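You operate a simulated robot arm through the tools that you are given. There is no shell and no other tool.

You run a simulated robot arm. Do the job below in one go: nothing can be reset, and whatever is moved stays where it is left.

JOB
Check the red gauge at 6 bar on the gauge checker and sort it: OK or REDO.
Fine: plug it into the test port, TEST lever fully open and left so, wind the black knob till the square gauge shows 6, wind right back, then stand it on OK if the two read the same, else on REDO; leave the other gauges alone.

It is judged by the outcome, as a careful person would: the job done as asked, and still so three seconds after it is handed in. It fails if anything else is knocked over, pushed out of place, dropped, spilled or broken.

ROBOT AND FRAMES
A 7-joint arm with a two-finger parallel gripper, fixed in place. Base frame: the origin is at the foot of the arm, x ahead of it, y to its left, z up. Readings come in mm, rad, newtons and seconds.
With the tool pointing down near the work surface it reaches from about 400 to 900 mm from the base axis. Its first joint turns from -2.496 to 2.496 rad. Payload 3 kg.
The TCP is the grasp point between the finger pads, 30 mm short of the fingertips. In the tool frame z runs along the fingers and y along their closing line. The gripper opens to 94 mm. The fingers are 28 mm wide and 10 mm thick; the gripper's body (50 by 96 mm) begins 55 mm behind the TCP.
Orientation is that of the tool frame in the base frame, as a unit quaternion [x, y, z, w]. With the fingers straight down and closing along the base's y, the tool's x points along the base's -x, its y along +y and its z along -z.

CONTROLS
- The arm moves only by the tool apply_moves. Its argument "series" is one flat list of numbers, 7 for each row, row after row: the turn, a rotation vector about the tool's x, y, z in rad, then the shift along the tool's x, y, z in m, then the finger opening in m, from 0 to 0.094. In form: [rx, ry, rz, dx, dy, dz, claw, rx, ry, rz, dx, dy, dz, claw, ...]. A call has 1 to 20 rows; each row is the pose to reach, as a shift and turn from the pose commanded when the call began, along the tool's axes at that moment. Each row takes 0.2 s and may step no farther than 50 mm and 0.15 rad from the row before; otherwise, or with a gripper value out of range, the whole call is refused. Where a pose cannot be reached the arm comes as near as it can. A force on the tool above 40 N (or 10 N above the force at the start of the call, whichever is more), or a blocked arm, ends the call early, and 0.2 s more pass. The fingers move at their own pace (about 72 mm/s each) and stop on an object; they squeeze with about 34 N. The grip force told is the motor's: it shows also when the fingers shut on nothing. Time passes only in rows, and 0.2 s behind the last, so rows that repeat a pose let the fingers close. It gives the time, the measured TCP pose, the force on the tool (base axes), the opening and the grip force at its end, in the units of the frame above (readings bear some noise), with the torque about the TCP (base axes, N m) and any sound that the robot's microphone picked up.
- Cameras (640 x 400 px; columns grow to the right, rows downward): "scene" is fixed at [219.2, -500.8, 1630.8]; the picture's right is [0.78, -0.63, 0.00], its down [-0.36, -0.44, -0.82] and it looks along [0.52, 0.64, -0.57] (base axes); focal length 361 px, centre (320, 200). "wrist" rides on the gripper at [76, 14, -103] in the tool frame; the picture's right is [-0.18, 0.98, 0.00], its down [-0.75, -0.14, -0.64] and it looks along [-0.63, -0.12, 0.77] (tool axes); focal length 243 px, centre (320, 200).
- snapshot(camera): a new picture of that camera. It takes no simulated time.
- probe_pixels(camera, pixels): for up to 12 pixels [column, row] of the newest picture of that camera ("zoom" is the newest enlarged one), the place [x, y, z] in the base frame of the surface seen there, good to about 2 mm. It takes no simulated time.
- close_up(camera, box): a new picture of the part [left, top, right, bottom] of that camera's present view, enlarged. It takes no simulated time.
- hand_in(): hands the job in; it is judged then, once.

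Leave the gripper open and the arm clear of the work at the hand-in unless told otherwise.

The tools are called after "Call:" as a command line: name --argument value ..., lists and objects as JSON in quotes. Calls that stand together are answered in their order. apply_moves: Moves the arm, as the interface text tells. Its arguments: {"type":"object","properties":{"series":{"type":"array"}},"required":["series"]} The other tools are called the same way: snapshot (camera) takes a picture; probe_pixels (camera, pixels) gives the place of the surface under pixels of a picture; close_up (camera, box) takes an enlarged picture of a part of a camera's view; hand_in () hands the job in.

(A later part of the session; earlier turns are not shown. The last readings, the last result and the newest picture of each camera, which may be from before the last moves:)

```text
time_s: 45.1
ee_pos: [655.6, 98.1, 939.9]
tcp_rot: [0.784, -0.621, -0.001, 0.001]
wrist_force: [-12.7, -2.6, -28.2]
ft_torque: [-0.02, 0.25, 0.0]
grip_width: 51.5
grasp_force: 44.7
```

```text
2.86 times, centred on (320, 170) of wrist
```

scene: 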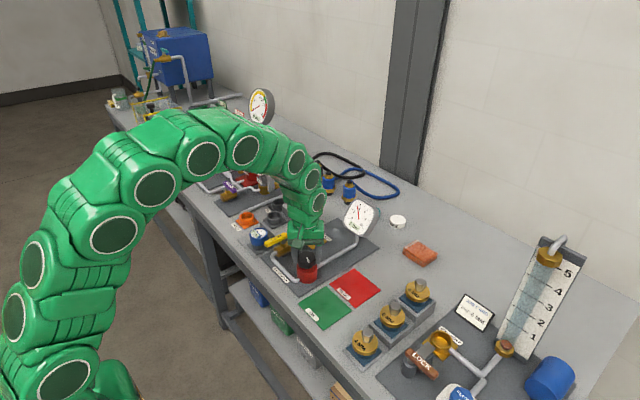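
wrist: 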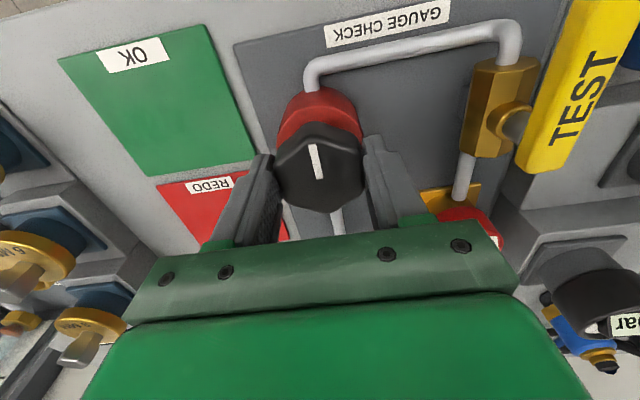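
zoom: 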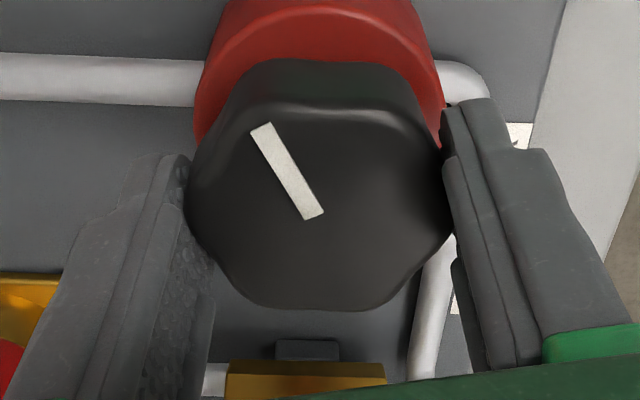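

The square gauge shows 6 bar with its needle on the 6 mark. Now I'll read the red gauge in the port.

Call:
close_up --camera "scene" --box '[280, 205, 340, 255]'

Call:
snapshot --camera "wrist"

Call:
snapshot --camera "scene"

```text
8.00 times, centred on (310, 230) of scene
```

zoom: 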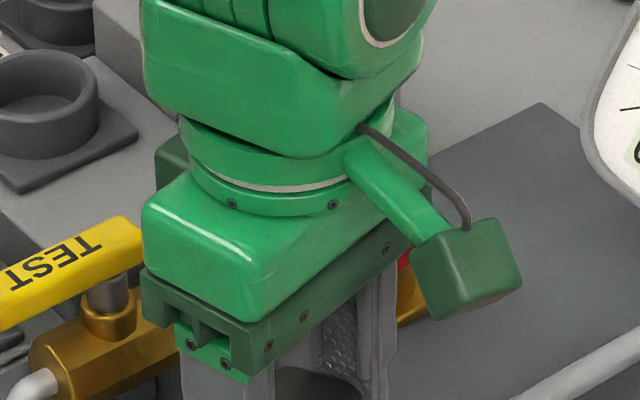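

```text
taken
```

wrist: 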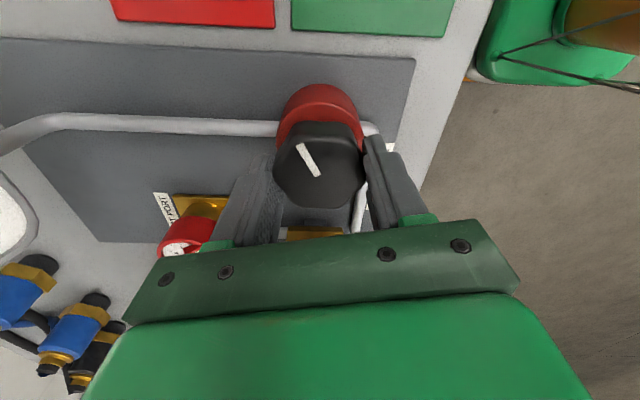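

```text
taken
```

scene: 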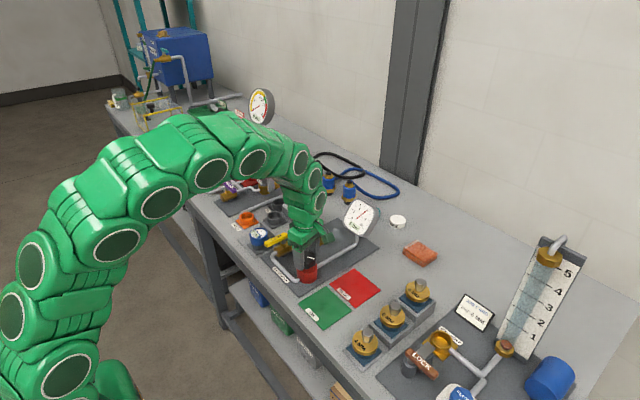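

The arm hides the red gauge from the scene camera. I'll try enlarging it in the wrist view at (185,240) first.

Call:
close_up --camera "wrist" --box '[140, 190, 240, 270]'

```text
5.00 times, centred on (190, 230) of wrist
```

zoom: 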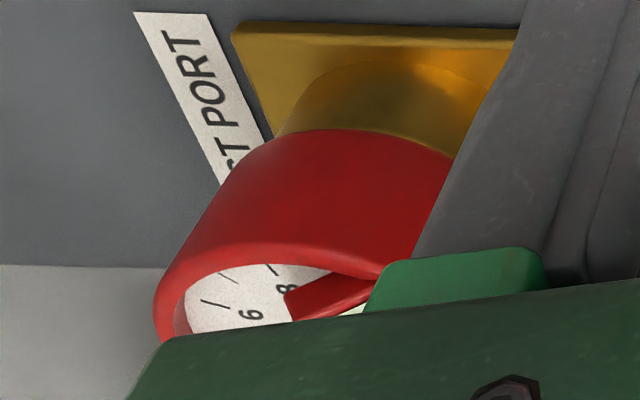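

I can't see its face from here. I'll open the fingers, leaving the knob where it is, and rise straight up 110 mm.

Call:
apply_moves --series '[0, 0, 0, 0, 0, 0.0005, 0.05, 0, 0, 0, 0, 0, 0.0005, 0.065, 0, 0, 0, 0, 0, 0.0005, 0.08, 0, 0, 0, 0, 0, 0.0005, 0.08, 0, 0, 0, 0, 0, -0.02, 0.08, 0, 0, 0, 0, 0, -0.05, 0.08, 0, 0, 0, 0, 0, -0.09, 0.08, 0, 0, 0, 0, 0, -0.11, 0.08, 0, 0, 0, 0, 0, -0.11, 0.08]'

Call:
close_up --camera "scene" --box '[280, 190, 400, 290]'

Call:
snapshot --camera "wrist"

```text
time_s: 47.1
ee_pos: [655.5, 97.6, 1054.0]
tcp_rot: [0.783, -0.622, -0.001, -0.001]
wrist_force: [-0.1, 0.2, -0.1]
ft_torque: [-0.03, 0.02, 0.01]
grip_width: 80.1
grasp_force: 0.1
```

```text
4.00 times, centred on (340, 240) of scene
```

zoom: 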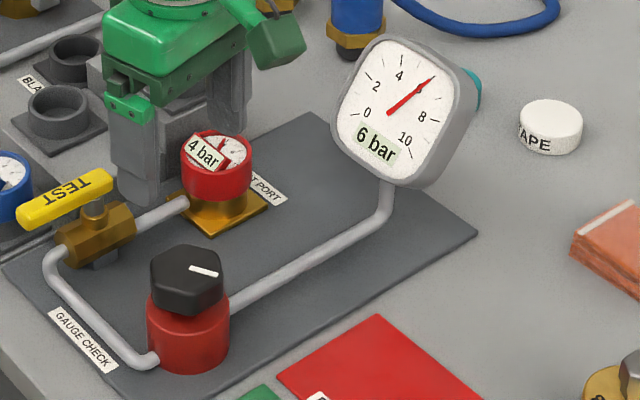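

```text
taken
```

wrist: 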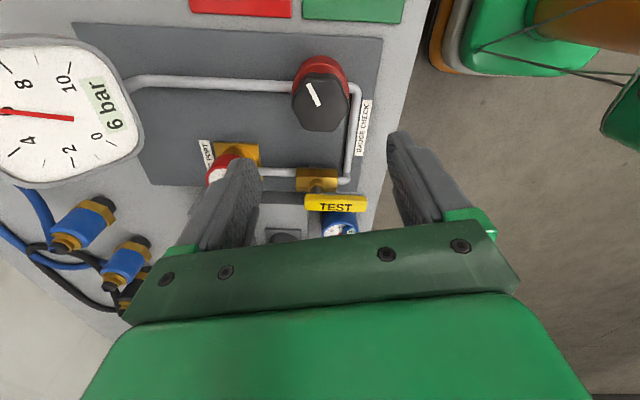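

The red gauge appears to show 4 bar while the square gauge still shows 6. I'll zoom on both at the same moment to be sure.

Call:
close_up --camera "scene" --box '[304, 215, 346, 247]'

Call:
close_up --camera "scene" --box '[332, 192, 388, 234]'

Call:
close_up --camera "scene" --box '[288, 240, 330, 284]'

```text
12.50 times, centred on (325, 231) of scene
```

zoom: 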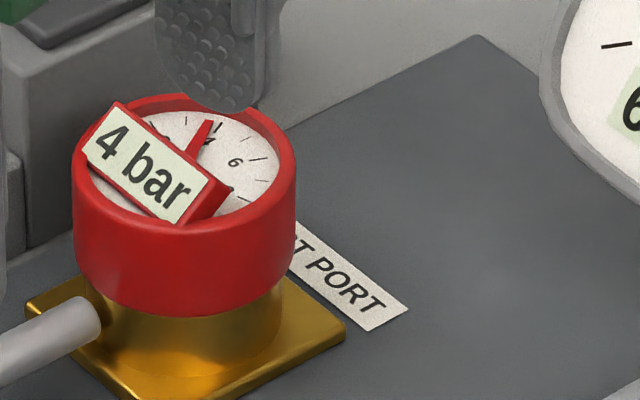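

```text
9.52 times, centred on (360, 213) of scene
```

zoom: 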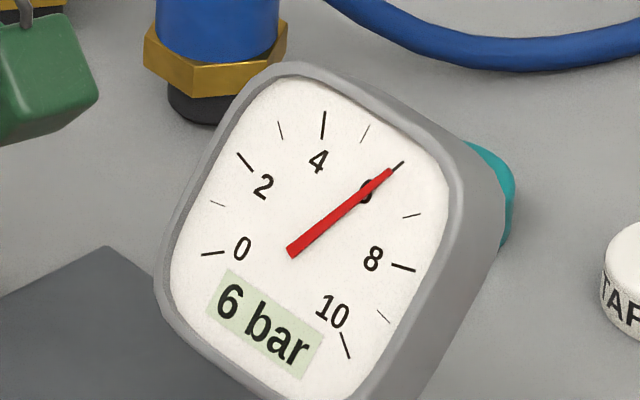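

```text
9.09 times, centred on (309, 262) of scene
```

zoom: 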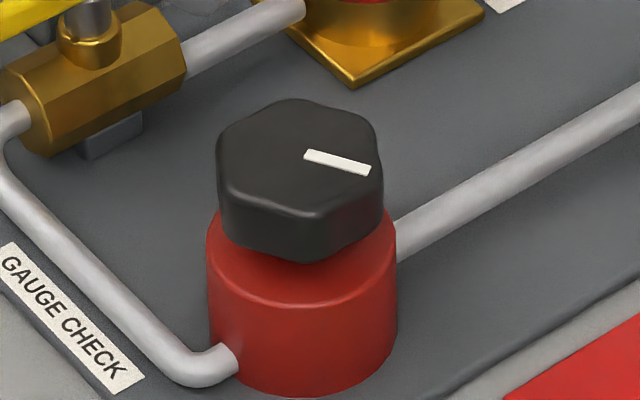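

It's clear: the red gauge shows 4 bar (needle on 4) with the square gauge at 6, so it belongs on REDO. Next I'll go back down onto the knob in the same orientation and grip it to wind right back.

Call:
apply_moves --series '[0, 0, 0, 0, 0, 0.035, 0.08, 0, 0, 0, 0, 0, 0.07, 0.08, 0, 0, 0, 0, 0, 0.095, 0.08, 0, 0, 0, 0, 0, 0.1105, 0.08, 0, 0, 0, 0, 0, 0.1105, 0.07, 0, 0, 0, 0, 0, 0.1105, 0.06, 0, 0, 0, 0, 0, 0.1105, 0.05, 0, 0, 0, 0, 0, 0.1105, 0.04, 0, 0, 0, 0, 0, 0.1105, 0.03, 0, 0, 0, 0, 0, 0.1105, 0.03]'

Call:
close_up --camera "wrist" --box '[230, 100, 410, 240]'

```text
time_s: 49.3
ee_pos: [655.2, 99.8, 942.9]
tcp_rot: [0.783, -0.622, -0.002, -0.001]
wrist_force: [-21.5, -5.3, 0.5]
ft_torque: [-0.26, 0.57, -0.03]
grip_width: 51.3
grasp_force: 45.1
```

```text
2.86 times, centred on (320, 170) of wrist
```

zoom: 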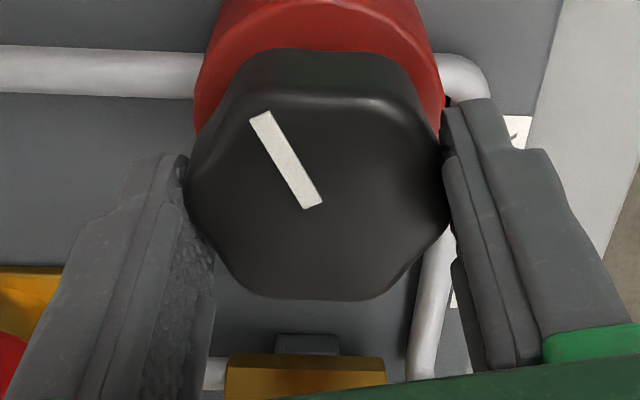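

It's regripped with the mark at the same place in the hand. I'll trim 1.2 mm of side offset and wind back clockwise by 1.0 rad.

Call:
apply_moves --series '[0, 0, 0, 0, 0.0012, 0, 0.03, 0, 0, 0.1, 0, 0.0012, 0, 0.03, 0, 0, 0.2, 0, 0.0012, 0, 0.03, 0, 0, 0.3, 0, 0.0012, 0, 0.03, 0, 0, 0.4, 0, 0.0012, 0, 0.03, 0, 0, 0.5, 0, 0.0012, 0, 0.03, 0, 0, 0.6, 0, 0.0012, 0, 0.03, 0, 0, 0.7, 0, 0.0012, 0, 0.03, 0, 0, 0.8, 0, 0.0012, 0, 0.03, 0, 0, 0.9, 0, 0.0012, 0, 0.03, 0, 0, 1.0, 0, 0.0012, 0, 0.03]'

Call:
close_up --camera "scene" --box '[332, 192, 388, 234]'

Call:
close_up --camera "wrist" --box '[230, 100, 410, 240]'

```text
time_s: 51.7
ee_pos: [654.6, 98.2, 941.1]
tcp_rot: [-0.388, 0.922, 0.001, 0.0]
wrist_force: [4.7, 22.9, 7.5]
ft_torque: [1.2, -0.31, 0.01]
grip_width: 51.4
grasp_force: 44.5
```

```text
9.52 times, centred on (360, 213) of scene
```

zoom: 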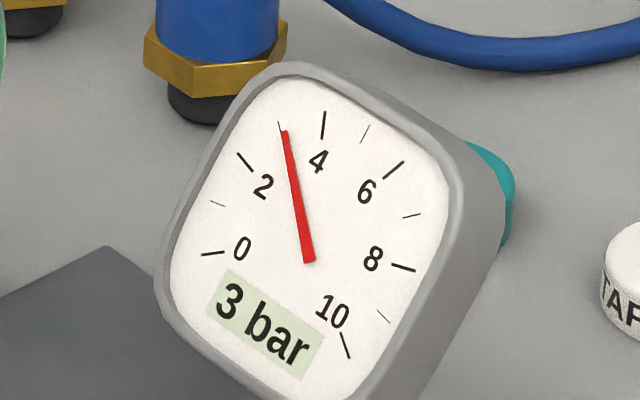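

```text
2.86 times, centred on (320, 170) of wrist
```

zoom: 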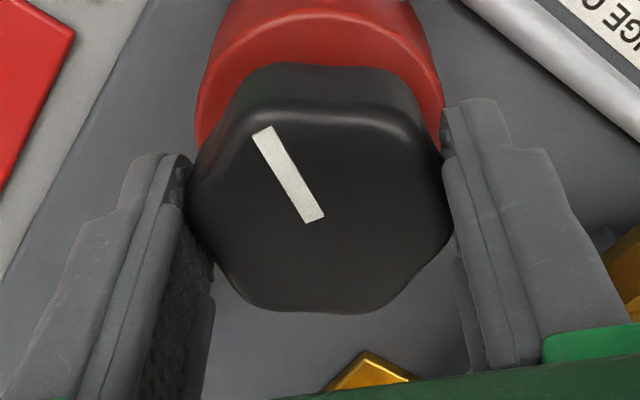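

It's down to 3 bar. I'll trim and wind on clockwise by another 1.05 rad toward zero.

Call:
apply_moves --series '[0, 0, 0, -0.0007, 0.0007, 0, 0.03, 0, 0, 0.1, -0.0007, 0.0007, 0, 0.03, 0, 0, 0.2, -0.0007, 0.0007, 0, 0.03, 0, 0, 0.3, -0.0007, 0.0007, 0, 0.03, 0, 0, 0.4, -0.0007, 0.0007, 0, 0.03, 0, 0, 0.5, -0.0007, 0.0007, 0, 0.03, 0, 0, 0.6, -0.0007, 0.0007, 0, 0.03, 0, 0, 0.7, -0.0007, 0.0007, 0, 0.03, 0, 0, 0.8, -0.0007, 0.0007, 0, 0.03, 0, 0, 0.9, -0.0007, 0.0007, 0, 0.03, 0, 0, 1.0, -0.0007, 0.0007, 0, 0.03, 0, 0, 1.05, -0.0007, 0.0007, 0, 0.03]'

Call:
close_up --camera "scene" --box '[332, 192, 388, 234]'

Call:
close_up --camera "wrist" --box '[230, 100, 410, 240]'

```text
time_s: 53.7
ee_pos: [654.2, 98.4, 941.6]
tcp_rot: [-0.01, 1.0, 0.0, 0.0]
wrist_force: [5.6, -2.2, 2.1]
ft_torque: [-0.2, -0.08, 0.0]
grip_width: 51.7
grasp_force: 45.1
stopped in row 10: the force on the tool passed its limit at 41 N (the readings are from after the stop); the commanded pose is now the measured one
```

```text
9.52 times, centred on (360, 213) of scene
```

zoom: 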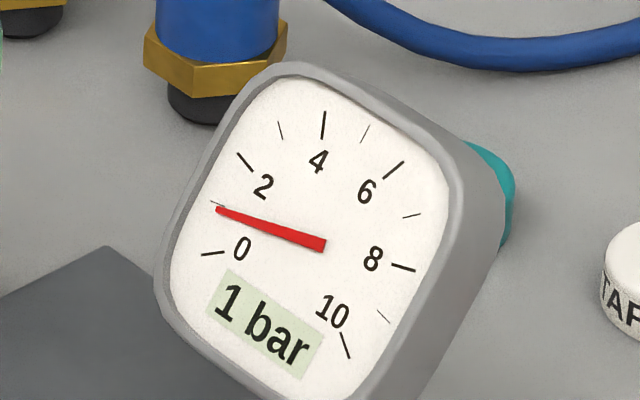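

```text
2.86 times, centred on (320, 170) of wrist
```

zoom: 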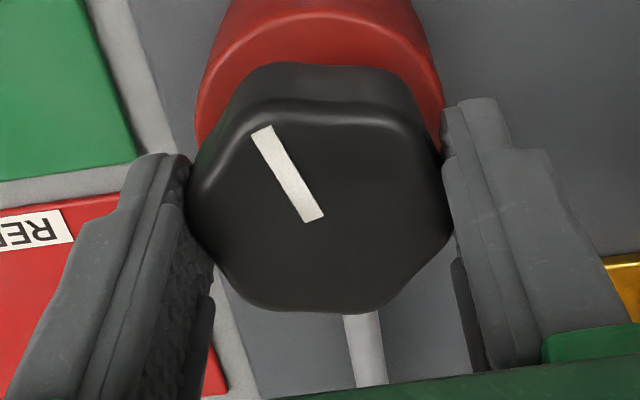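

A side-force spike stopped it at about 1 bar, and the forces are now small. I'll continue clockwise slowly by 0.4 rad, to the knob's stop and slightly past.

Call:
apply_moves --series '[0, 0, 0.06, 0, 0, 0, 0.03, 0, 0, 0.12, 0, 0, 0, 0.03, 0, 0, 0.18, 0, 0, 0, 0.03, 0, 0, 0.24, 0, 0, 0, 0.03, 0, 0, 0.3, 0, 0, 0, 0.03, 0, 0, 0.36, 0, 0, 0, 0.03, 0, 0, 0.42, 0, 0, 0, 0.03]'

Call:
close_up --camera "scene" --box '[332, 192, 388, 234]'

Call:
close_up --camera "wrist" --box '[230, 100, 410, 240]'

```text
time_s: 55.3
ee_pos: [654.0, 97.9, 939.4]
tcp_rot: [0.199, 0.98, 0.0, -0.001]
wrist_force: [-0.9, -0.8, -13.2]
ft_torque: [-0.01, -0.04, 0.46]
grip_width: 51.5
grasp_force: 45.0
```

```text
9.52 times, centred on (360, 213) of scene
```

zoom: 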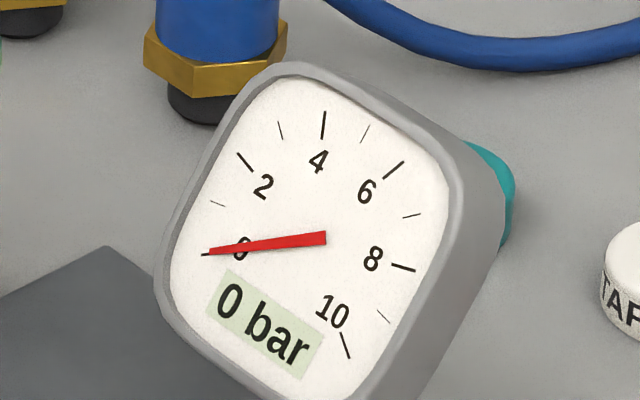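

```text
2.86 times, centred on (320, 170) of wrist
```

zoom: 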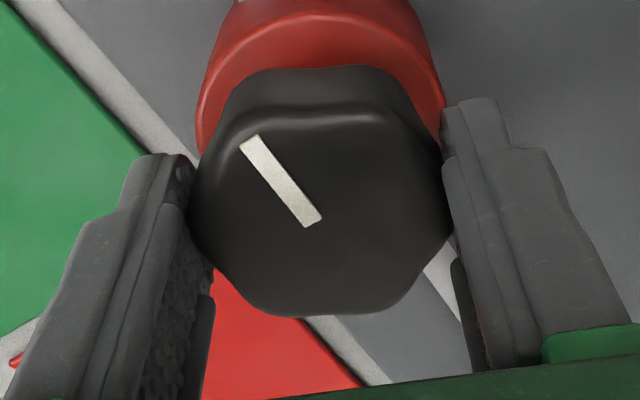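

It's wound right back: the needle is on 0, with the knob against its stop. I'll open the fingers, rise 110 mm and square up the gripper again.

Call:
apply_moves --series '[0, 0, 0, 0, 0, 0, 0.055, 0, 0, 0, 0, 0, 0, 0.07, 0, 0, 0, 0, 0, 0, 0.08, 0, 0, 0, 0, 0, 0, 0.08, 0, 0, 0, 0, 0, -0.02, 0.08, 0, 0, 0, 0, 0, -0.05, 0.08, 0, 0, -0.1, 0, 0, -0.09, 0.08, 0, 0, -0.2, 0, 0, -0.11, 0.08, 0, 0, -0.3, 0, 0, -0.12, 0.08, 0, 0, -0.4, 0, 0, -0.12, 0.08, 0, 0, -0.4, 0, 0, -0.12, 0.08]'

Call:
close_up --camera "scene" --box '[260, 190, 380, 290]'

Call:
snapshot --camera "wrist"

```text
time_s: 57.7
ee_pos: [655.2, 98.6, 1061.7]
tcp_rot: [0.0, 1.0, -0.001, -0.001]
wrist_force: [-0.3, -0.7, 0.1]
ft_torque: [0.0, -0.02, 0.02]
grip_width: 79.9
grasp_force: 0.1
```

```text
4.00 times, centred on (320, 240) of scene
```

zoom: 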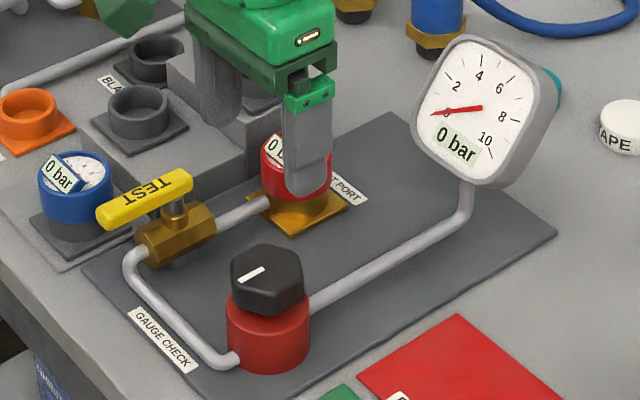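

```text
taken
```

wrist: 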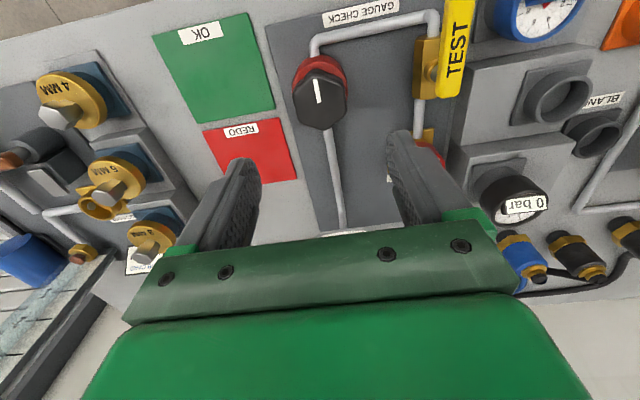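

Both gauges are back at 0, the knob's mark is at its starting direction and the lever is still open. I'll move above the red gauge in the port, to (766.5,206,1010).

Call:
apply_moves --series '[0, 0, 0, -0.0223, 0.0215, 0.005, 0.08, 0, 0, 0, -0.0445, 0.043, 0.012, 0.08, 0, 0, 0, -0.0668, 0.0644, 0.022, 0.08, 0, 0, 0, -0.089, 0.0859, 0.035, 0.08, 0, 0, 0, -0.1113, 0.1074, 0.0517, 0.08, 0, 0, 0, -0.1113, 0.1074, 0.0517, 0.08]'

Call:
apply_moves --series '[0, 0, 0, 0, 0, 0, 0.08]'

Call:
close_up --camera "scene" --box '[284, 195, 344, 255]'

Call:
close_up --camera "wrist" --box '[220, 60, 430, 210]'

Call:
probe_pixels --camera "zoom" --pixels '[[200, 200], [400, 200], [300, 280], [230, 260], [370, 250], [60, 330], [520, 270], [300, 150], [460, 300], [120, 370]]'

```text
time_s: 59.1
ee_pos: [763.9, 203.6, 1010.6]
tcp_rot: [0.001, 1.0, 0.0, -0.001]
wrist_force: [-0.4, -0.3, 0.2]
ft_torque: [0.0, 0.0, -0.03]
grip_width: 80.3
grasp_force: 0.0
```

```text
time_s: 59.5
ee_pos: [762.5, 204.7, 1010.2]
tcp_rot: [0.001, 1.0, 0.0, -0.002]
wrist_force: [-0.1, 0.1, -0.8]
ft_torque: [0.01, -0.01, -0.06]
grip_width: 80.1
grasp_force: 0.1
```

```text
6.67 times, centred on (314, 225) of scene
```

zoom: 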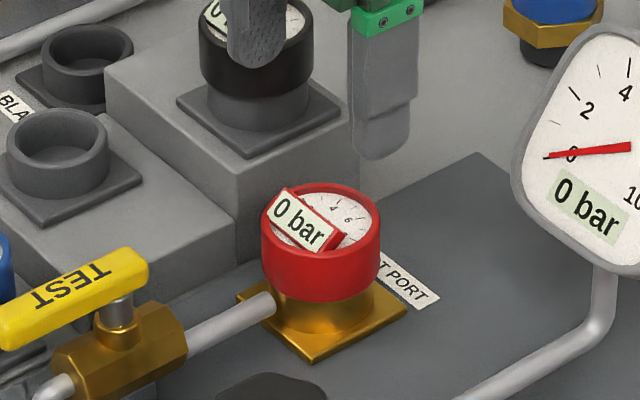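

```text
2.67 times, centred on (325, 135) of wrist
```

zoom: 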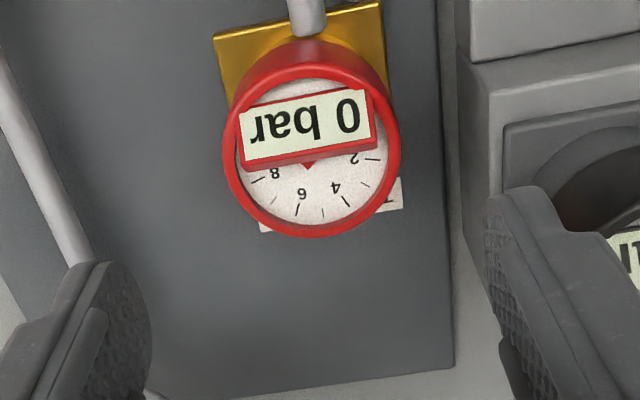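

```text
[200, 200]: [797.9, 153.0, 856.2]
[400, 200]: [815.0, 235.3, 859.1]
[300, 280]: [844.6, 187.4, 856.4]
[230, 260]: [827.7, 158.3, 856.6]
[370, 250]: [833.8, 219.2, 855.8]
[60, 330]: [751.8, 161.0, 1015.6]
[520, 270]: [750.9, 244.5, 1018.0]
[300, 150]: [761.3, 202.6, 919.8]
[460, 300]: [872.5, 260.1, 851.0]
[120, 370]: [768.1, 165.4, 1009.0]
```

I'll probe the gauge's rim in this view to compare with the finger mid-line (about y≈204).

Call:
probe_pixels --camera "zoom" --pixels '[[228, 150], [394, 155], [312, 232], [250, 205], [370, 205], [245, 85], [375, 85], [140, 310], [500, 250], [310, 66], [105, 265], [545, 190]]'

```text
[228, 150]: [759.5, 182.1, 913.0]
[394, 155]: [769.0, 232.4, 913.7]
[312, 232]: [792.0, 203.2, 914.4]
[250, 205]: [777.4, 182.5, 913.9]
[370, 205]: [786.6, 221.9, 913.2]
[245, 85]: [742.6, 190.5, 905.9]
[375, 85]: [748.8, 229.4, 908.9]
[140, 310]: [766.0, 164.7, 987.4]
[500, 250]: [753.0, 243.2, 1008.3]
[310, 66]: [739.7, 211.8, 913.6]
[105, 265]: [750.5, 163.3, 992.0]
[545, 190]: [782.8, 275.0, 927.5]
```

The gauge is centred near (765,207) against the finger mid-line at y≈204, so I'll shift +3 mm. I'll narrow the fingers to 68 mm to stay clear of the black gauge's pedestal (y≥260) and descend to z≈935.

Call:
apply_moves --series '[0, 0, 0, 0, 0.003, 0.0, 0.068, 0, 0, 0, 0, 0.003, 0.03, 0.068, 0, 0, 0, 0, 0.003, 0.055, 0.068, 0, 0, 0, 0, 0.003, 0.075, 0.068, 0, 0, 0, 0, 0.003, 0.075, 0.068]'

Call:
close_up --camera "wrist" --box '[220, 80, 430, 230]'

Call:
close_up --camera "scene" --box '[284, 205, 344, 255]'

```text
time_s: 60.7
ee_pos: [768.6, 209.1, 936.6]
tcp_rot: [0.002, 1.0, 0.0, -0.001]
wrist_force: [0.1, 0.5, -0.8]
ft_torque: [-0.04, 0.04, -0.03]
grip_width: 68.1
grasp_force: 0.0
```

```text
2.67 times, centred on (325, 155) of wrist
```

zoom: 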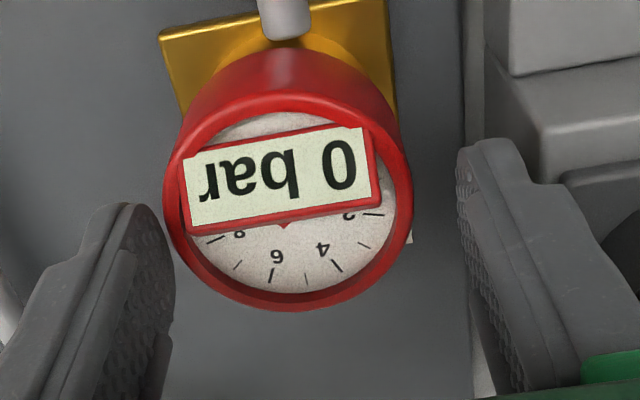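

```text
8.00 times, centred on (314, 230) of scene
```

zoom: 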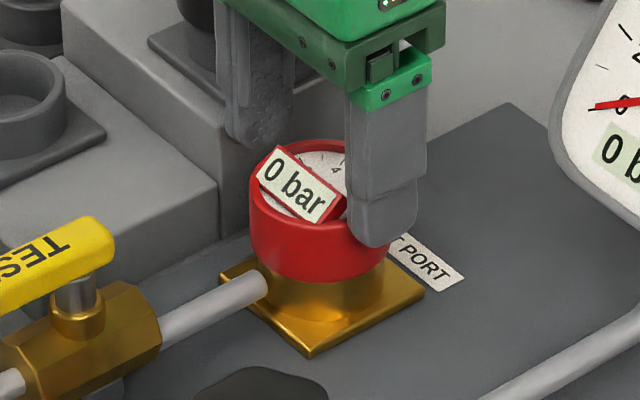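

The reading shifted to (768.6,209.1), so I'll re-probe the gaps between fingers and gauge before going lower.

Call:
apply_moves --series '[0, 0, 0, 0, 0, 0, 0.068]'

Call:
close_up --camera "wrist" --box '[220, 80, 430, 230]'

Call:
probe_pixels --camera "zoom" --pixels '[[170, 210], [408, 210], [288, 305], [205, 270], [375, 265], [130, 230], [125, 290], [465, 190], [480, 250], [500, 310], [110, 350], [285, 100]]'

```text
time_s: 61.1
ee_pos: [767.3, 209.4, 934.6]
tcp_rot: [0.001, 1.0, 0.0, -0.001]
wrist_force: [0.1, -0.3, 0.1]
ft_torque: [-0.01, -0.01, 0.0]
grip_width: 68.1
grasp_force: 0.0
```

```text
2.67 times, centred on (325, 155) of wrist
```

zoom: 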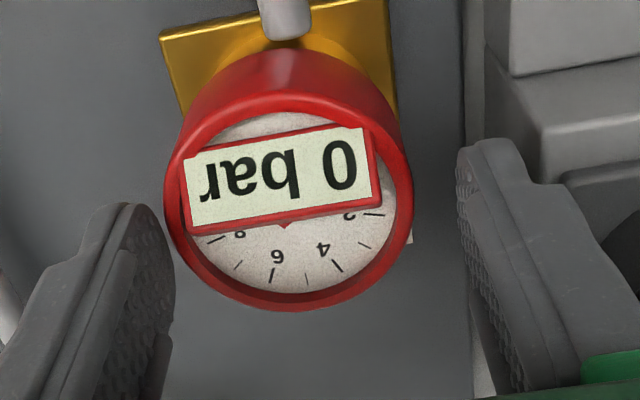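

```text
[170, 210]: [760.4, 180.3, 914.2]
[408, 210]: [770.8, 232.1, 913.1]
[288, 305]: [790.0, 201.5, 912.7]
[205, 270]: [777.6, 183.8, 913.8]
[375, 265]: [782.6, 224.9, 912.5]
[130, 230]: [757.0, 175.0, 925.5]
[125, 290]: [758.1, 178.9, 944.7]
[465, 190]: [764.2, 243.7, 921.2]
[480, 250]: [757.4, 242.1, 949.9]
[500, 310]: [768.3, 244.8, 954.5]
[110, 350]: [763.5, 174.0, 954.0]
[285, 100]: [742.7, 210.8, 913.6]
```

Here the fingers are +3 mm in y and about +5 mm in x off the gauge's centre. I'll correct that, then descend 33 mm to z≈902.

Call:
apply_moves --series '[0, 0, 0, 0.004, -0.003, 0, 0.068, 0, 0, 0, 0.004, -0.003, 0, 0.068]'

Call:
apply_moves --series '[0, 0, 0, 0, 0, 0.008, 0.068, 0, 0, 0, 0, 0, 0.016, 0.068, 0, 0, 0, 0, 0, 0.025, 0.068, 0, 0, 0, 0, 0, 0.033, 0.068, 0, 0, 0, 0, 0, 0.033, 0.068]'

Call:
close_up --camera "wrist" --box '[220, 80, 430, 230]'

Call:
close_up --camera "scene" --box '[284, 205, 344, 255]'

```text
time_s: 61.7
ee_pos: [761.6, 205.9, 936.4]
tcp_rot: [0.001, 1.0, -0.001, -0.001]
wrist_force: [-0.1, 1.0, -0.3]
ft_torque: [-0.05, 0.01, -0.02]
grip_width: 67.8
grasp_force: 0.1
```

```text
time_s: 62.9
ee_pos: [762.6, 205.8, 901.4]
tcp_rot: [0.0, 1.0, -0.001, -0.001]
wrist_force: [-0.8, -0.3, -1.1]
ft_torque: [-0.01, -0.01, -0.01]
grip_width: 68.0
grasp_force: 0.1
```

```text
2.67 times, centred on (325, 155) of wrist
```

zoom: 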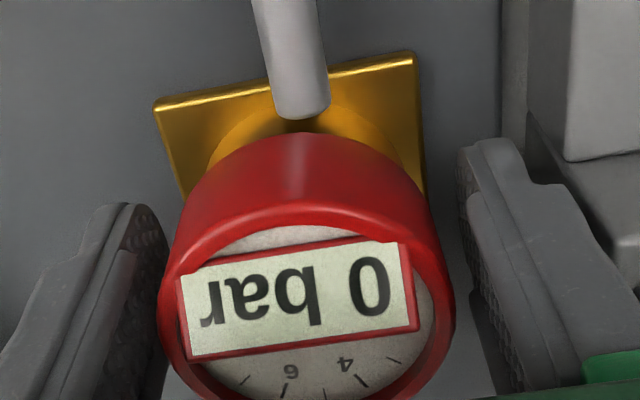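

```text
8.00 times, centred on (314, 230) of scene
```

zoom: 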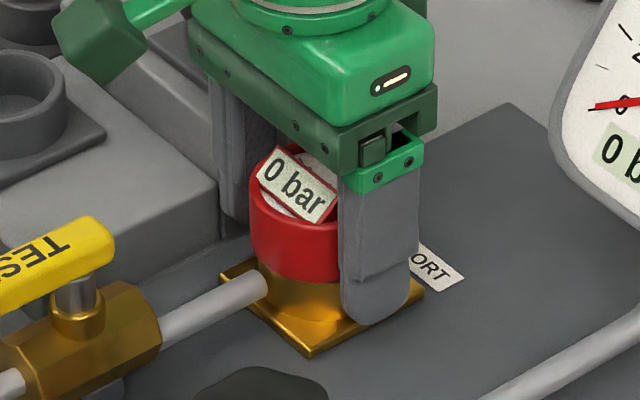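

The fingers straddle the gauge evenly. I'll close on it.

Call:
apply_moves --series '[0, 0, 0, 0, 0, 0, 0.062, 0, 0, 0, 0, 0, 0, 0.056, 0, 0, 0, 0, 0, 0, 0.05, 0, 0, 0, 0, 0, 0, 0.03, 0, 0, 0, 0, 0, 0, 0.03, 0, 0, 0, 0, 0, 0, 0.03]'

Call:
close_up --camera "wrist" --box '[220, 80, 430, 230]'

```text
time_s: 64.3
ee_pos: [760.5, 206.0, 900.7]
tcp_rot: [0.001, 1.0, 0.0, -0.001]
wrist_force: [1.5, -0.1, 2.0]
ft_torque: [0.07, -0.04, -0.01]
grip_width: 57.7
grasp_force: 33.9
```

```text
2.67 times, centred on (325, 155) of wrist
```

zoom: 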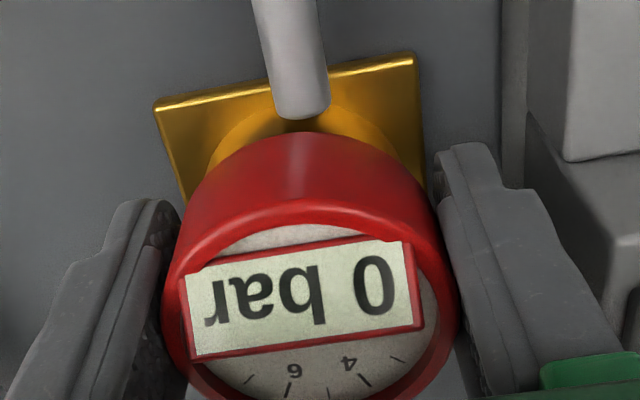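

Gripped at 57.7 mm, with negligible side force. I'll lift slowly by 8 mm in 1.5–2 mm steps and look for slip.

Call:
apply_moves --series '[0, 0, 0, 0, 0, -0.001, 0.03, 0, 0, 0, 0, 0, -0.002, 0.03, 0, 0, 0, 0, 0, -0.0035, 0.03, 0, 0, 0, 0, 0, -0.005, 0.03, 0, 0, 0, 0, 0, -0.0065, 0.03, 0, 0, 0, 0, 0, -0.008, 0.03]'

Call:
close_up --camera "wrist" --box '[220, 80, 430, 230]'

Call:
close_up --camera "scene" --box '[284, 205, 344, 255]'

```text
time_s: 65.7
ee_pos: [762.0, 204.7, 909.1]
tcp_rot: [0.002, 1.0, -0.001, -0.002]
wrist_force: [-0.2, -0.5, -1.8]
ft_torque: [-0.01, 0.03, 0.0]
grip_width: 57.8
grasp_force: 33.7
```

```text
2.67 times, centred on (325, 155) of wrist
```

zoom: 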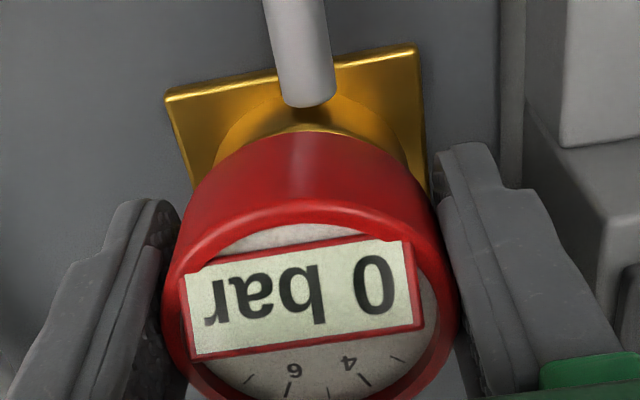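

```text
8.00 times, centred on (314, 230) of scene
```

zoom: 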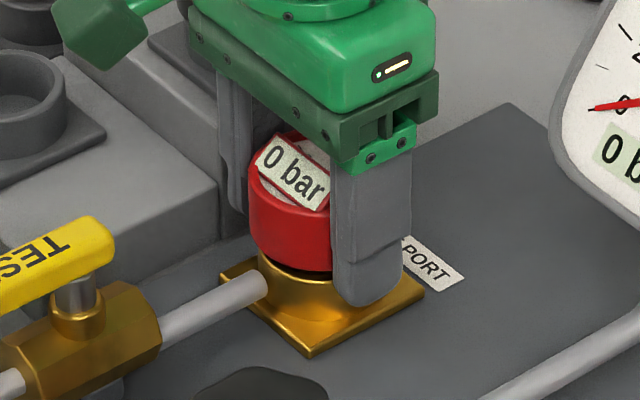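

It's rising with the fingers with no slip. I'll continue lifting at about 3 mm per step until the spigot clears the cup.

Call:
apply_moves --series '[0, 0, 0, 0, 0, -0.002, 0.03, 0, 0, 0, 0, 0, -0.005, 0.03, 0, 0, 0, 0, 0, -0.008, 0.03, 0, 0, 0, 0, 0, -0.011, 0.03, 0, 0, 0, 0, 0, -0.014, 0.03, 0, 0, 0, 0, 0, -0.018, 0.03, 0, 0, 0, 0, 0, -0.022, 0.03, 0, 0, 0, 0, 0, -0.026, 0.03, 0, 0, 0, 0, 0, -0.03, 0.03]'

Call:
close_up --camera "wrist" --box '[220, 80, 430, 230]'

Call:
close_up --camera "scene" --box '[284, 195, 344, 255]'

```text
time_s: 67.7
ee_pos: [762.7, 204.2, 939.5]
tcp_rot: [0.001, 1.0, 0.0, -0.001]
wrist_force: [-0.2, -0.9, -2.8]
ft_torque: [0.0, 0.0, 0.01]
grip_width: 57.7
grasp_force: 33.8
```

```text
2.67 times, centred on (325, 155) of wrist
```

zoom: 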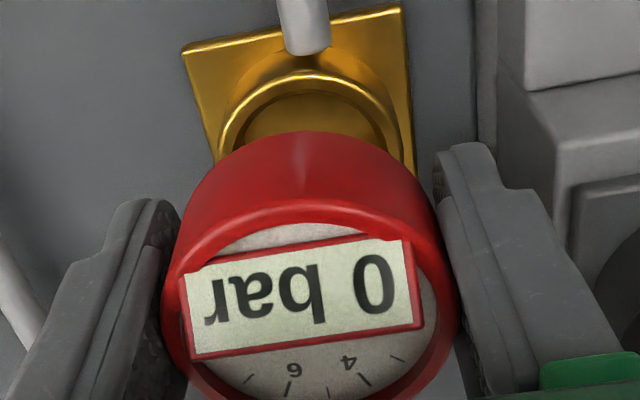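

```text
6.67 times, centred on (314, 225) of scene
```

zoom: 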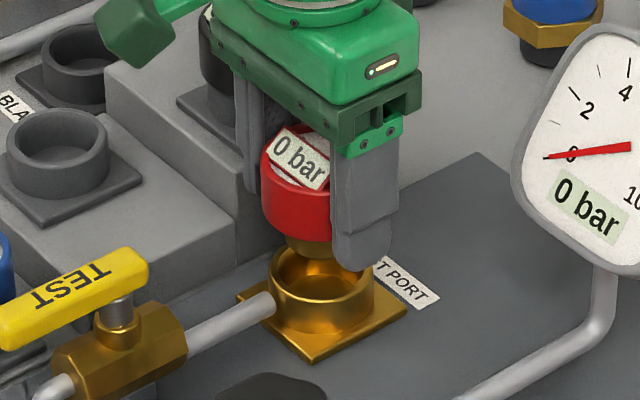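

It's out with a firm grip. I'll raise another 60 mm, then look at the REDO pad near scene (355,289).

Call:
apply_moves --series '[0, 0, 0, 0, 0, -0.008, 0.03, 0, 0, 0, 0, 0, -0.02, 0.03, 0, 0, 0, 0, 0, -0.035, 0.03, 0, 0, 0, 0, 0, -0.05, 0.03, 0, 0, 0, 0, 0, -0.06, 0.03, 0, 0, 0, 0, 0, -0.06, 0.03]'

Call:
close_up --camera "scene" --box '[290, 255, 410, 335]'

Call:
probe_pixels --camera "zoom" --pixels '[[222, 130], [320, 82], [470, 180], [385, 260], [340, 165], [270, 185], [90, 245], [180, 180], [300, 285], [200, 365], [190, 265], [560, 230]]'

Call:
snapshot --camera "wrist"

```text
time_s: 69.1
ee_pos: [761.8, 204.5, 998.1]
tcp_rot: [0.001, 1.0, -0.001, -0.002]
wrist_force: [0.2, 0.0, -0.9]
ft_torque: [0.0, 0.04, -0.01]
grip_width: 57.3
grasp_force: 34.0
```

```text
5.00 times, centred on (350, 295) of scene
```

zoom: 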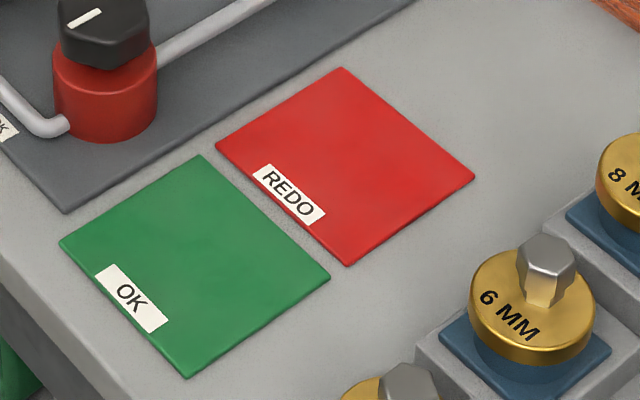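

```text
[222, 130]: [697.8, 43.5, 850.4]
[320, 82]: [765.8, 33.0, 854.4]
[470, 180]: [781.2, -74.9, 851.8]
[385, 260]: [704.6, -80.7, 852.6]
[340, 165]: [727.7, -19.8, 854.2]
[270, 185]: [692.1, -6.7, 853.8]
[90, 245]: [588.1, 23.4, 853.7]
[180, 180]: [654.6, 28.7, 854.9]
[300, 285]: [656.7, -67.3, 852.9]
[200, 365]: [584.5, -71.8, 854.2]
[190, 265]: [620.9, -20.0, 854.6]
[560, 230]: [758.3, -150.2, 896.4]
```

```text
taken
```

wrist: 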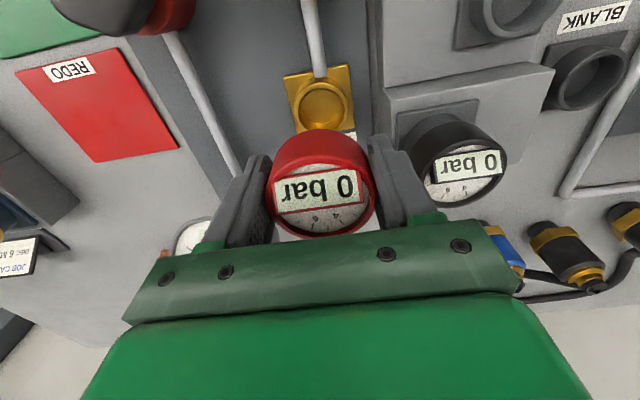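

The REDO pad spans about x 690–783, y −78–40, centred near (733,−20). I'll carry the gauge over: first a little toward −x to stay clear of the square gauge, then along −y, to hover above the pad's centre.

Call:
apply_moves --series '[0, 0, 0, 0.015, 0, 0, 0.03, 0, 0, 0, 0.032, -0.006, 0, 0.03, 0, 0, 0, 0.04, -0.022, 0, 0.03, 0, 0, 0, 0.04, -0.044, 0, 0.03, 0, 0, 0, 0.04, -0.066, 0, 0.03, 0, 0, 0, 0.04, -0.088, 0, 0.03, 0, 0, 0, 0.04, -0.11, 0, 0.03, 0, 0, 0, 0.04, -0.132, 0, 0.03, 0, 0, 0, 0.038, -0.154, 0, 0.03, 0, 0, 0, 0.035, -0.176, 0, 0.03, 0, 0, 0, 0.031, -0.198, 0, 0.03, 0, 0, 0, 0.029, -0.214, 0, 0.03, 0, 0, 0, 0.028, -0.223, 0, 0.03, 0, 0, 0, 0.028, -0.223, 0, 0.03]'

Call:
snapshot --camera "scene"

Call:
close_up --camera "scene" --box '[300, 215, 420, 315]'

Call:
snapshot --camera "wrist"

```text
time_s: 72.1
ee_pos: [732.5, -17.0, 997.8]
tcp_rot: [0.001, 1.0, -0.001, -0.001]
wrist_force: [0.3, -0.7, -0.6]
ft_torque: [0.02, 0.02, 0.0]
grip_width: 57.7
grasp_force: 34.1
```

```text
taken
```

scene: 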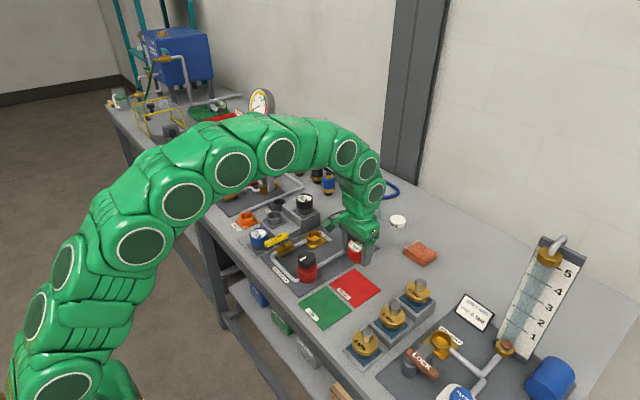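

```text
4.00 times, centred on (360, 265) of scene
```

zoom: 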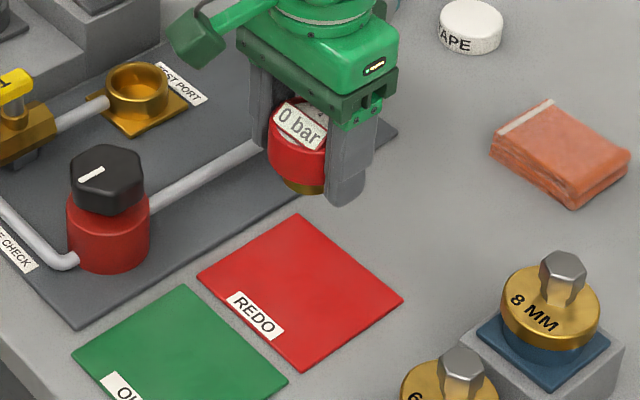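

```text
taken
```

wrist: 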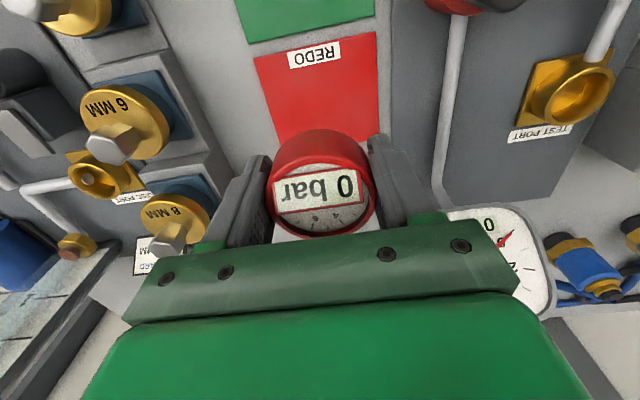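

The gauge hovers over the pad. I'll probe the pad's corners in this view: (205,277), (300,218), (396,298), (302,362).

Call:
close_up --camera "scene" --box '[300, 215, 420, 315]'

Call:
probe_pixels --camera "zoom" --pixels '[[204, 277], [300, 219], [395, 298], [302, 362], [301, 290], [275, 265], [327, 315], [306, 185], [300, 188], [295, 170], [350, 195], [285, 182]]'

Call:
probe_pixels --camera "wrist" --pixels '[[258, 60], [374, 36], [282, 135], [375, 120], [320, 90], [275, 190], [370, 190], [318, 232], [240, 200], [395, 180], [290, 225], [350, 225]]'

```text
4.00 times, centred on (360, 265) of scene
```

zoom: 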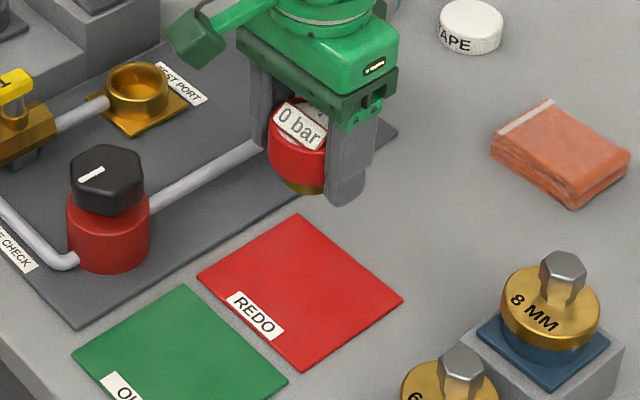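

```text
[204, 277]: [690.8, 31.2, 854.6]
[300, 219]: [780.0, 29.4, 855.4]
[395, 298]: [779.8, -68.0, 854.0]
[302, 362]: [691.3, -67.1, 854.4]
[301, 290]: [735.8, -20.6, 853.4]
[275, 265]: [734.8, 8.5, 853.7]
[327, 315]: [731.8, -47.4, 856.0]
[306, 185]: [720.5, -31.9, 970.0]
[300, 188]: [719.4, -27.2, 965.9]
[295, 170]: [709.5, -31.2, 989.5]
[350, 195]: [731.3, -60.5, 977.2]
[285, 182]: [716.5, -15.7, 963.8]
```

```text
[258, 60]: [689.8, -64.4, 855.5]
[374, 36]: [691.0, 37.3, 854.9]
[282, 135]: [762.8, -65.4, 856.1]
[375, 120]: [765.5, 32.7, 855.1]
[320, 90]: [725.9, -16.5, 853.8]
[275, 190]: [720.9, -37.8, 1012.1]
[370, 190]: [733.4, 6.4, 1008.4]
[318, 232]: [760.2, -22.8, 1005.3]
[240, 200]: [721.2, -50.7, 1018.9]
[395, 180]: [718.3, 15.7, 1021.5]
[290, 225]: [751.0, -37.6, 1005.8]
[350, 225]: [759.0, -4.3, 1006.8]
```

The pad's centre is (735.5,−19), and the gauge is about 4 mm short in x and 2 mm off in y. I'll correct that and descend 92 mm, stopping just above the pad.

Call:
apply_moves --series '[0, 0, 0, -0.004, -0.002, 0.01, 0.03, 0, 0, 0, -0.004, -0.002, 0.025, 0.03, 0, 0, 0, -0.004, -0.002, 0.042, 0.03, 0, 0, 0, -0.004, -0.002, 0.06, 0.03, 0, 0, 0, -0.004, -0.002, 0.076, 0.03, 0, 0, 0, -0.004, -0.002, 0.087, 0.03, 0, 0, 0, -0.004, -0.002, 0.092, 0.03, 0, 0, 0, -0.004, -0.002, 0.092, 0.03]'

Call:
close_up --camera "scene" --box '[320, 240, 392, 300]'

Call:
snapshot --camera "wrist"

```text
time_s: 73.9
ee_pos: [736.6, -19.4, 909.2]
tcp_rot: [0.0, 1.0, 0.0, 0.0]
wrist_force: [-0.7, 0.2, -2.0]
ft_torque: [0.0, -0.01, 0.01]
grip_width: 57.7
grasp_force: 33.7
```

```text
6.67 times, centred on (356, 270) of scene
```

zoom: 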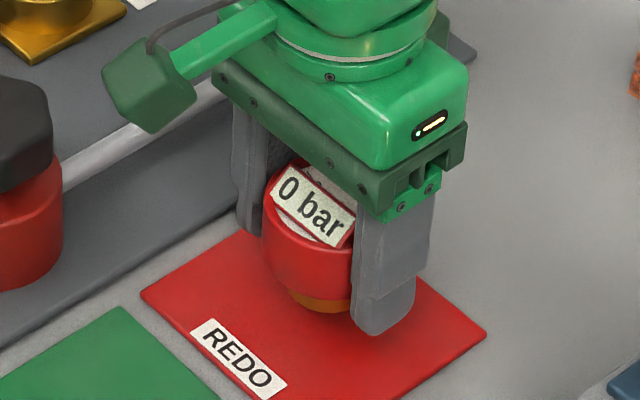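

```text
taken
```

wrist: 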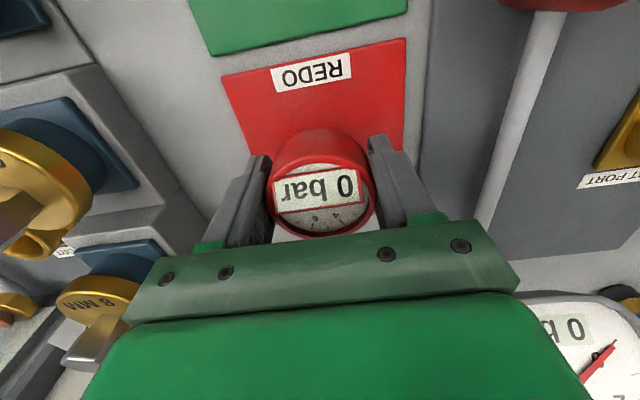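

It's centred over the red pad, with the spigot about 17 mm above it. I'll lower 12 mm slowly and check the force.

Call:
apply_moves --series '[0, 0, 0, 0, 0, 0.003, 0.03, 0, 0, 0, 0, 0, 0.006, 0.03, 0, 0, 0, 0, 0, 0.009, 0.03, 0, 0, 0, 0, 0, 0.012, 0.03, 0, 0, 0, 0, 0, 0.012, 0.03]'

Call:
close_up --camera "scene" --box '[336, 262, 372, 292]'

Call:
probe_pixels --camera "zoom" --pixels '[[250, 260], [250, 275], [250, 240], [300, 270], [250, 300], [400, 290], [380, 310], [230, 180]]'

```text
time_s: 75.1
ee_pos: [737.3, -20.7, 896.0]
tcp_rot: [0.001, 1.0, 0.0, 0.0]
wrist_force: [0.6, -0.1, 0.9]
ft_torque: [0.03, -0.03, 0.0]
grip_width: 57.4
grasp_force: 33.7
```

```text
13.33 times, centred on (354, 277) of scene
```

zoom: 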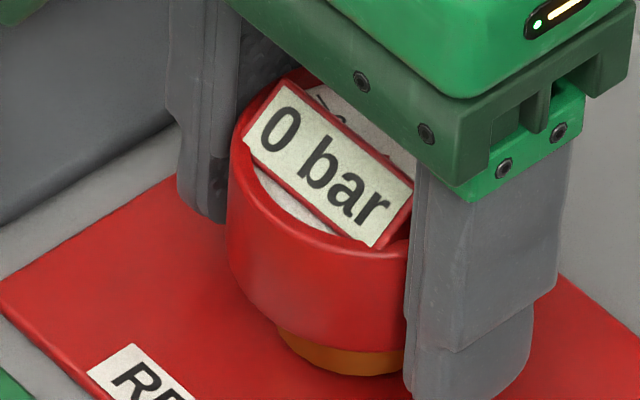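

```text
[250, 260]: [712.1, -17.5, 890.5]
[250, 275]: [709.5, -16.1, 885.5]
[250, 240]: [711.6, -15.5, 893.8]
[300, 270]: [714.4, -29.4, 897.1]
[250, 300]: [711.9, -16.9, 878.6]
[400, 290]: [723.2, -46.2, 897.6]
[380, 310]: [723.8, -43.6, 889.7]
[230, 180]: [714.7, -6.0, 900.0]
```

I'll probe the spigot's lower edge at (340,368) and the pad just below it to see the remaining gap.

Call:
probe_pixels --camera "zoom" --pixels '[[340, 360], [340, 368], [330, 372], [360, 372], [340, 385], [340, 395], [300, 355], [320, 345]]'

Call:
close_up --camera "scene" --box '[336, 270, 372, 300]'

```text
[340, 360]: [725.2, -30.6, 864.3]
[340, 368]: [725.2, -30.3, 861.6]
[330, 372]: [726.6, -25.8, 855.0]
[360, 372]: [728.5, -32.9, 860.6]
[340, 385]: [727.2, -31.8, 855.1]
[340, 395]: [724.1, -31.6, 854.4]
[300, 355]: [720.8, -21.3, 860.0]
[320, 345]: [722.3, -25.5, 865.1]
```

```text
13.33 times, centred on (354, 285) of scene
```

zoom: 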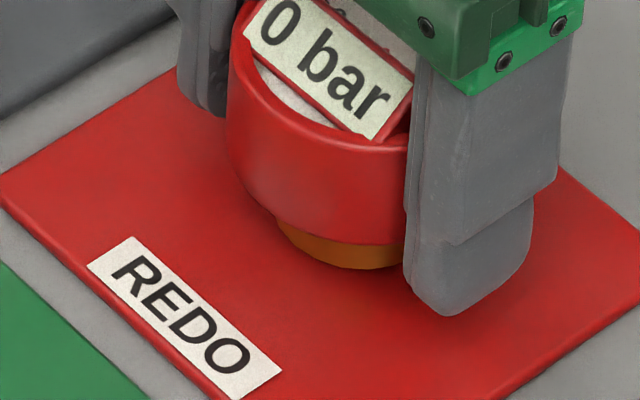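

About 5 mm remains. I'll lower 4 mm in 1 mm steps, then creep down to contact.

Call:
apply_moves --series '[0, 0, 0, 0, 0, 0.001, 0.03, 0, 0, 0, 0, 0, 0.002, 0.03, 0, 0, 0, 0, 0, 0.003, 0.03, 0, 0, 0, 0, 0, 0.004, 0.03]'

Call:
apply_moves --series '[0, 0, 0, 0, 0, 0.0005, 0.03, 0, 0, 0, 0, 0, 0.001, 0.03]'

```text
time_s: 76.1
ee_pos: [736.6, -19.8, 891.9]
tcp_rot: [0.0, 1.0, 0.0, 0.001]
wrist_force: [9.9, -4.8, 33.8]
ft_torque: [-0.07, -0.38, -0.08]
grip_width: 57.2
grasp_force: 33.6
```

```text
time_s: 76.7
ee_pos: [737.4, -18.9, 891.2]
tcp_rot: [0.0, 1.0, 0.0, -0.001]
wrist_force: [8.2, 7.8, 32.9]
ft_torque: [0.16, -0.35, 0.02]
grip_width: 57.0
grasp_force: 33.7
```

Contact with the pad is firm, at about 33 N. I'll ease up 1.5 mm, check, then open the fingers.

Call:
apply_moves --series '[0, 0, 0, 0, 0, -0.0008, 0.03, 0, 0, 0, 0, 0, -0.0015, 0.03, 0, 0, 0, 0, 0, -0.0015, 0.03]'

Call:
close_up --camera "scene" --box '[336, 270, 372, 300]'

```text
time_s: 77.5
ee_pos: [736.8, -19.3, 890.7]
tcp_rot: [0.001, 1.0, -0.001, -0.002]
wrist_force: [-0.2, -1.0, -1.0]
ft_torque: [0.01, 0.03, 0.0]
grip_width: 57.3
grasp_force: 34.0
```

```text
13.33 times, centred on (354, 285) of scene
```

zoom: 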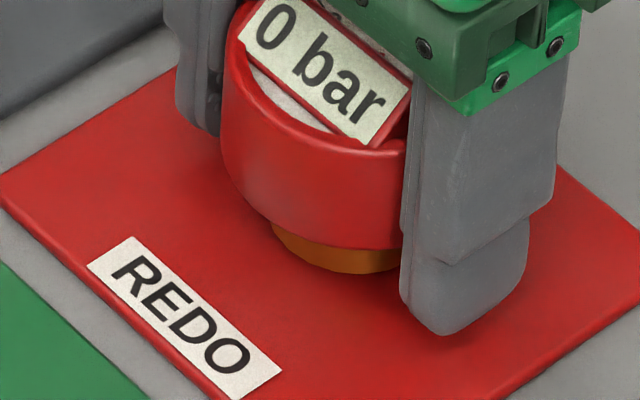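

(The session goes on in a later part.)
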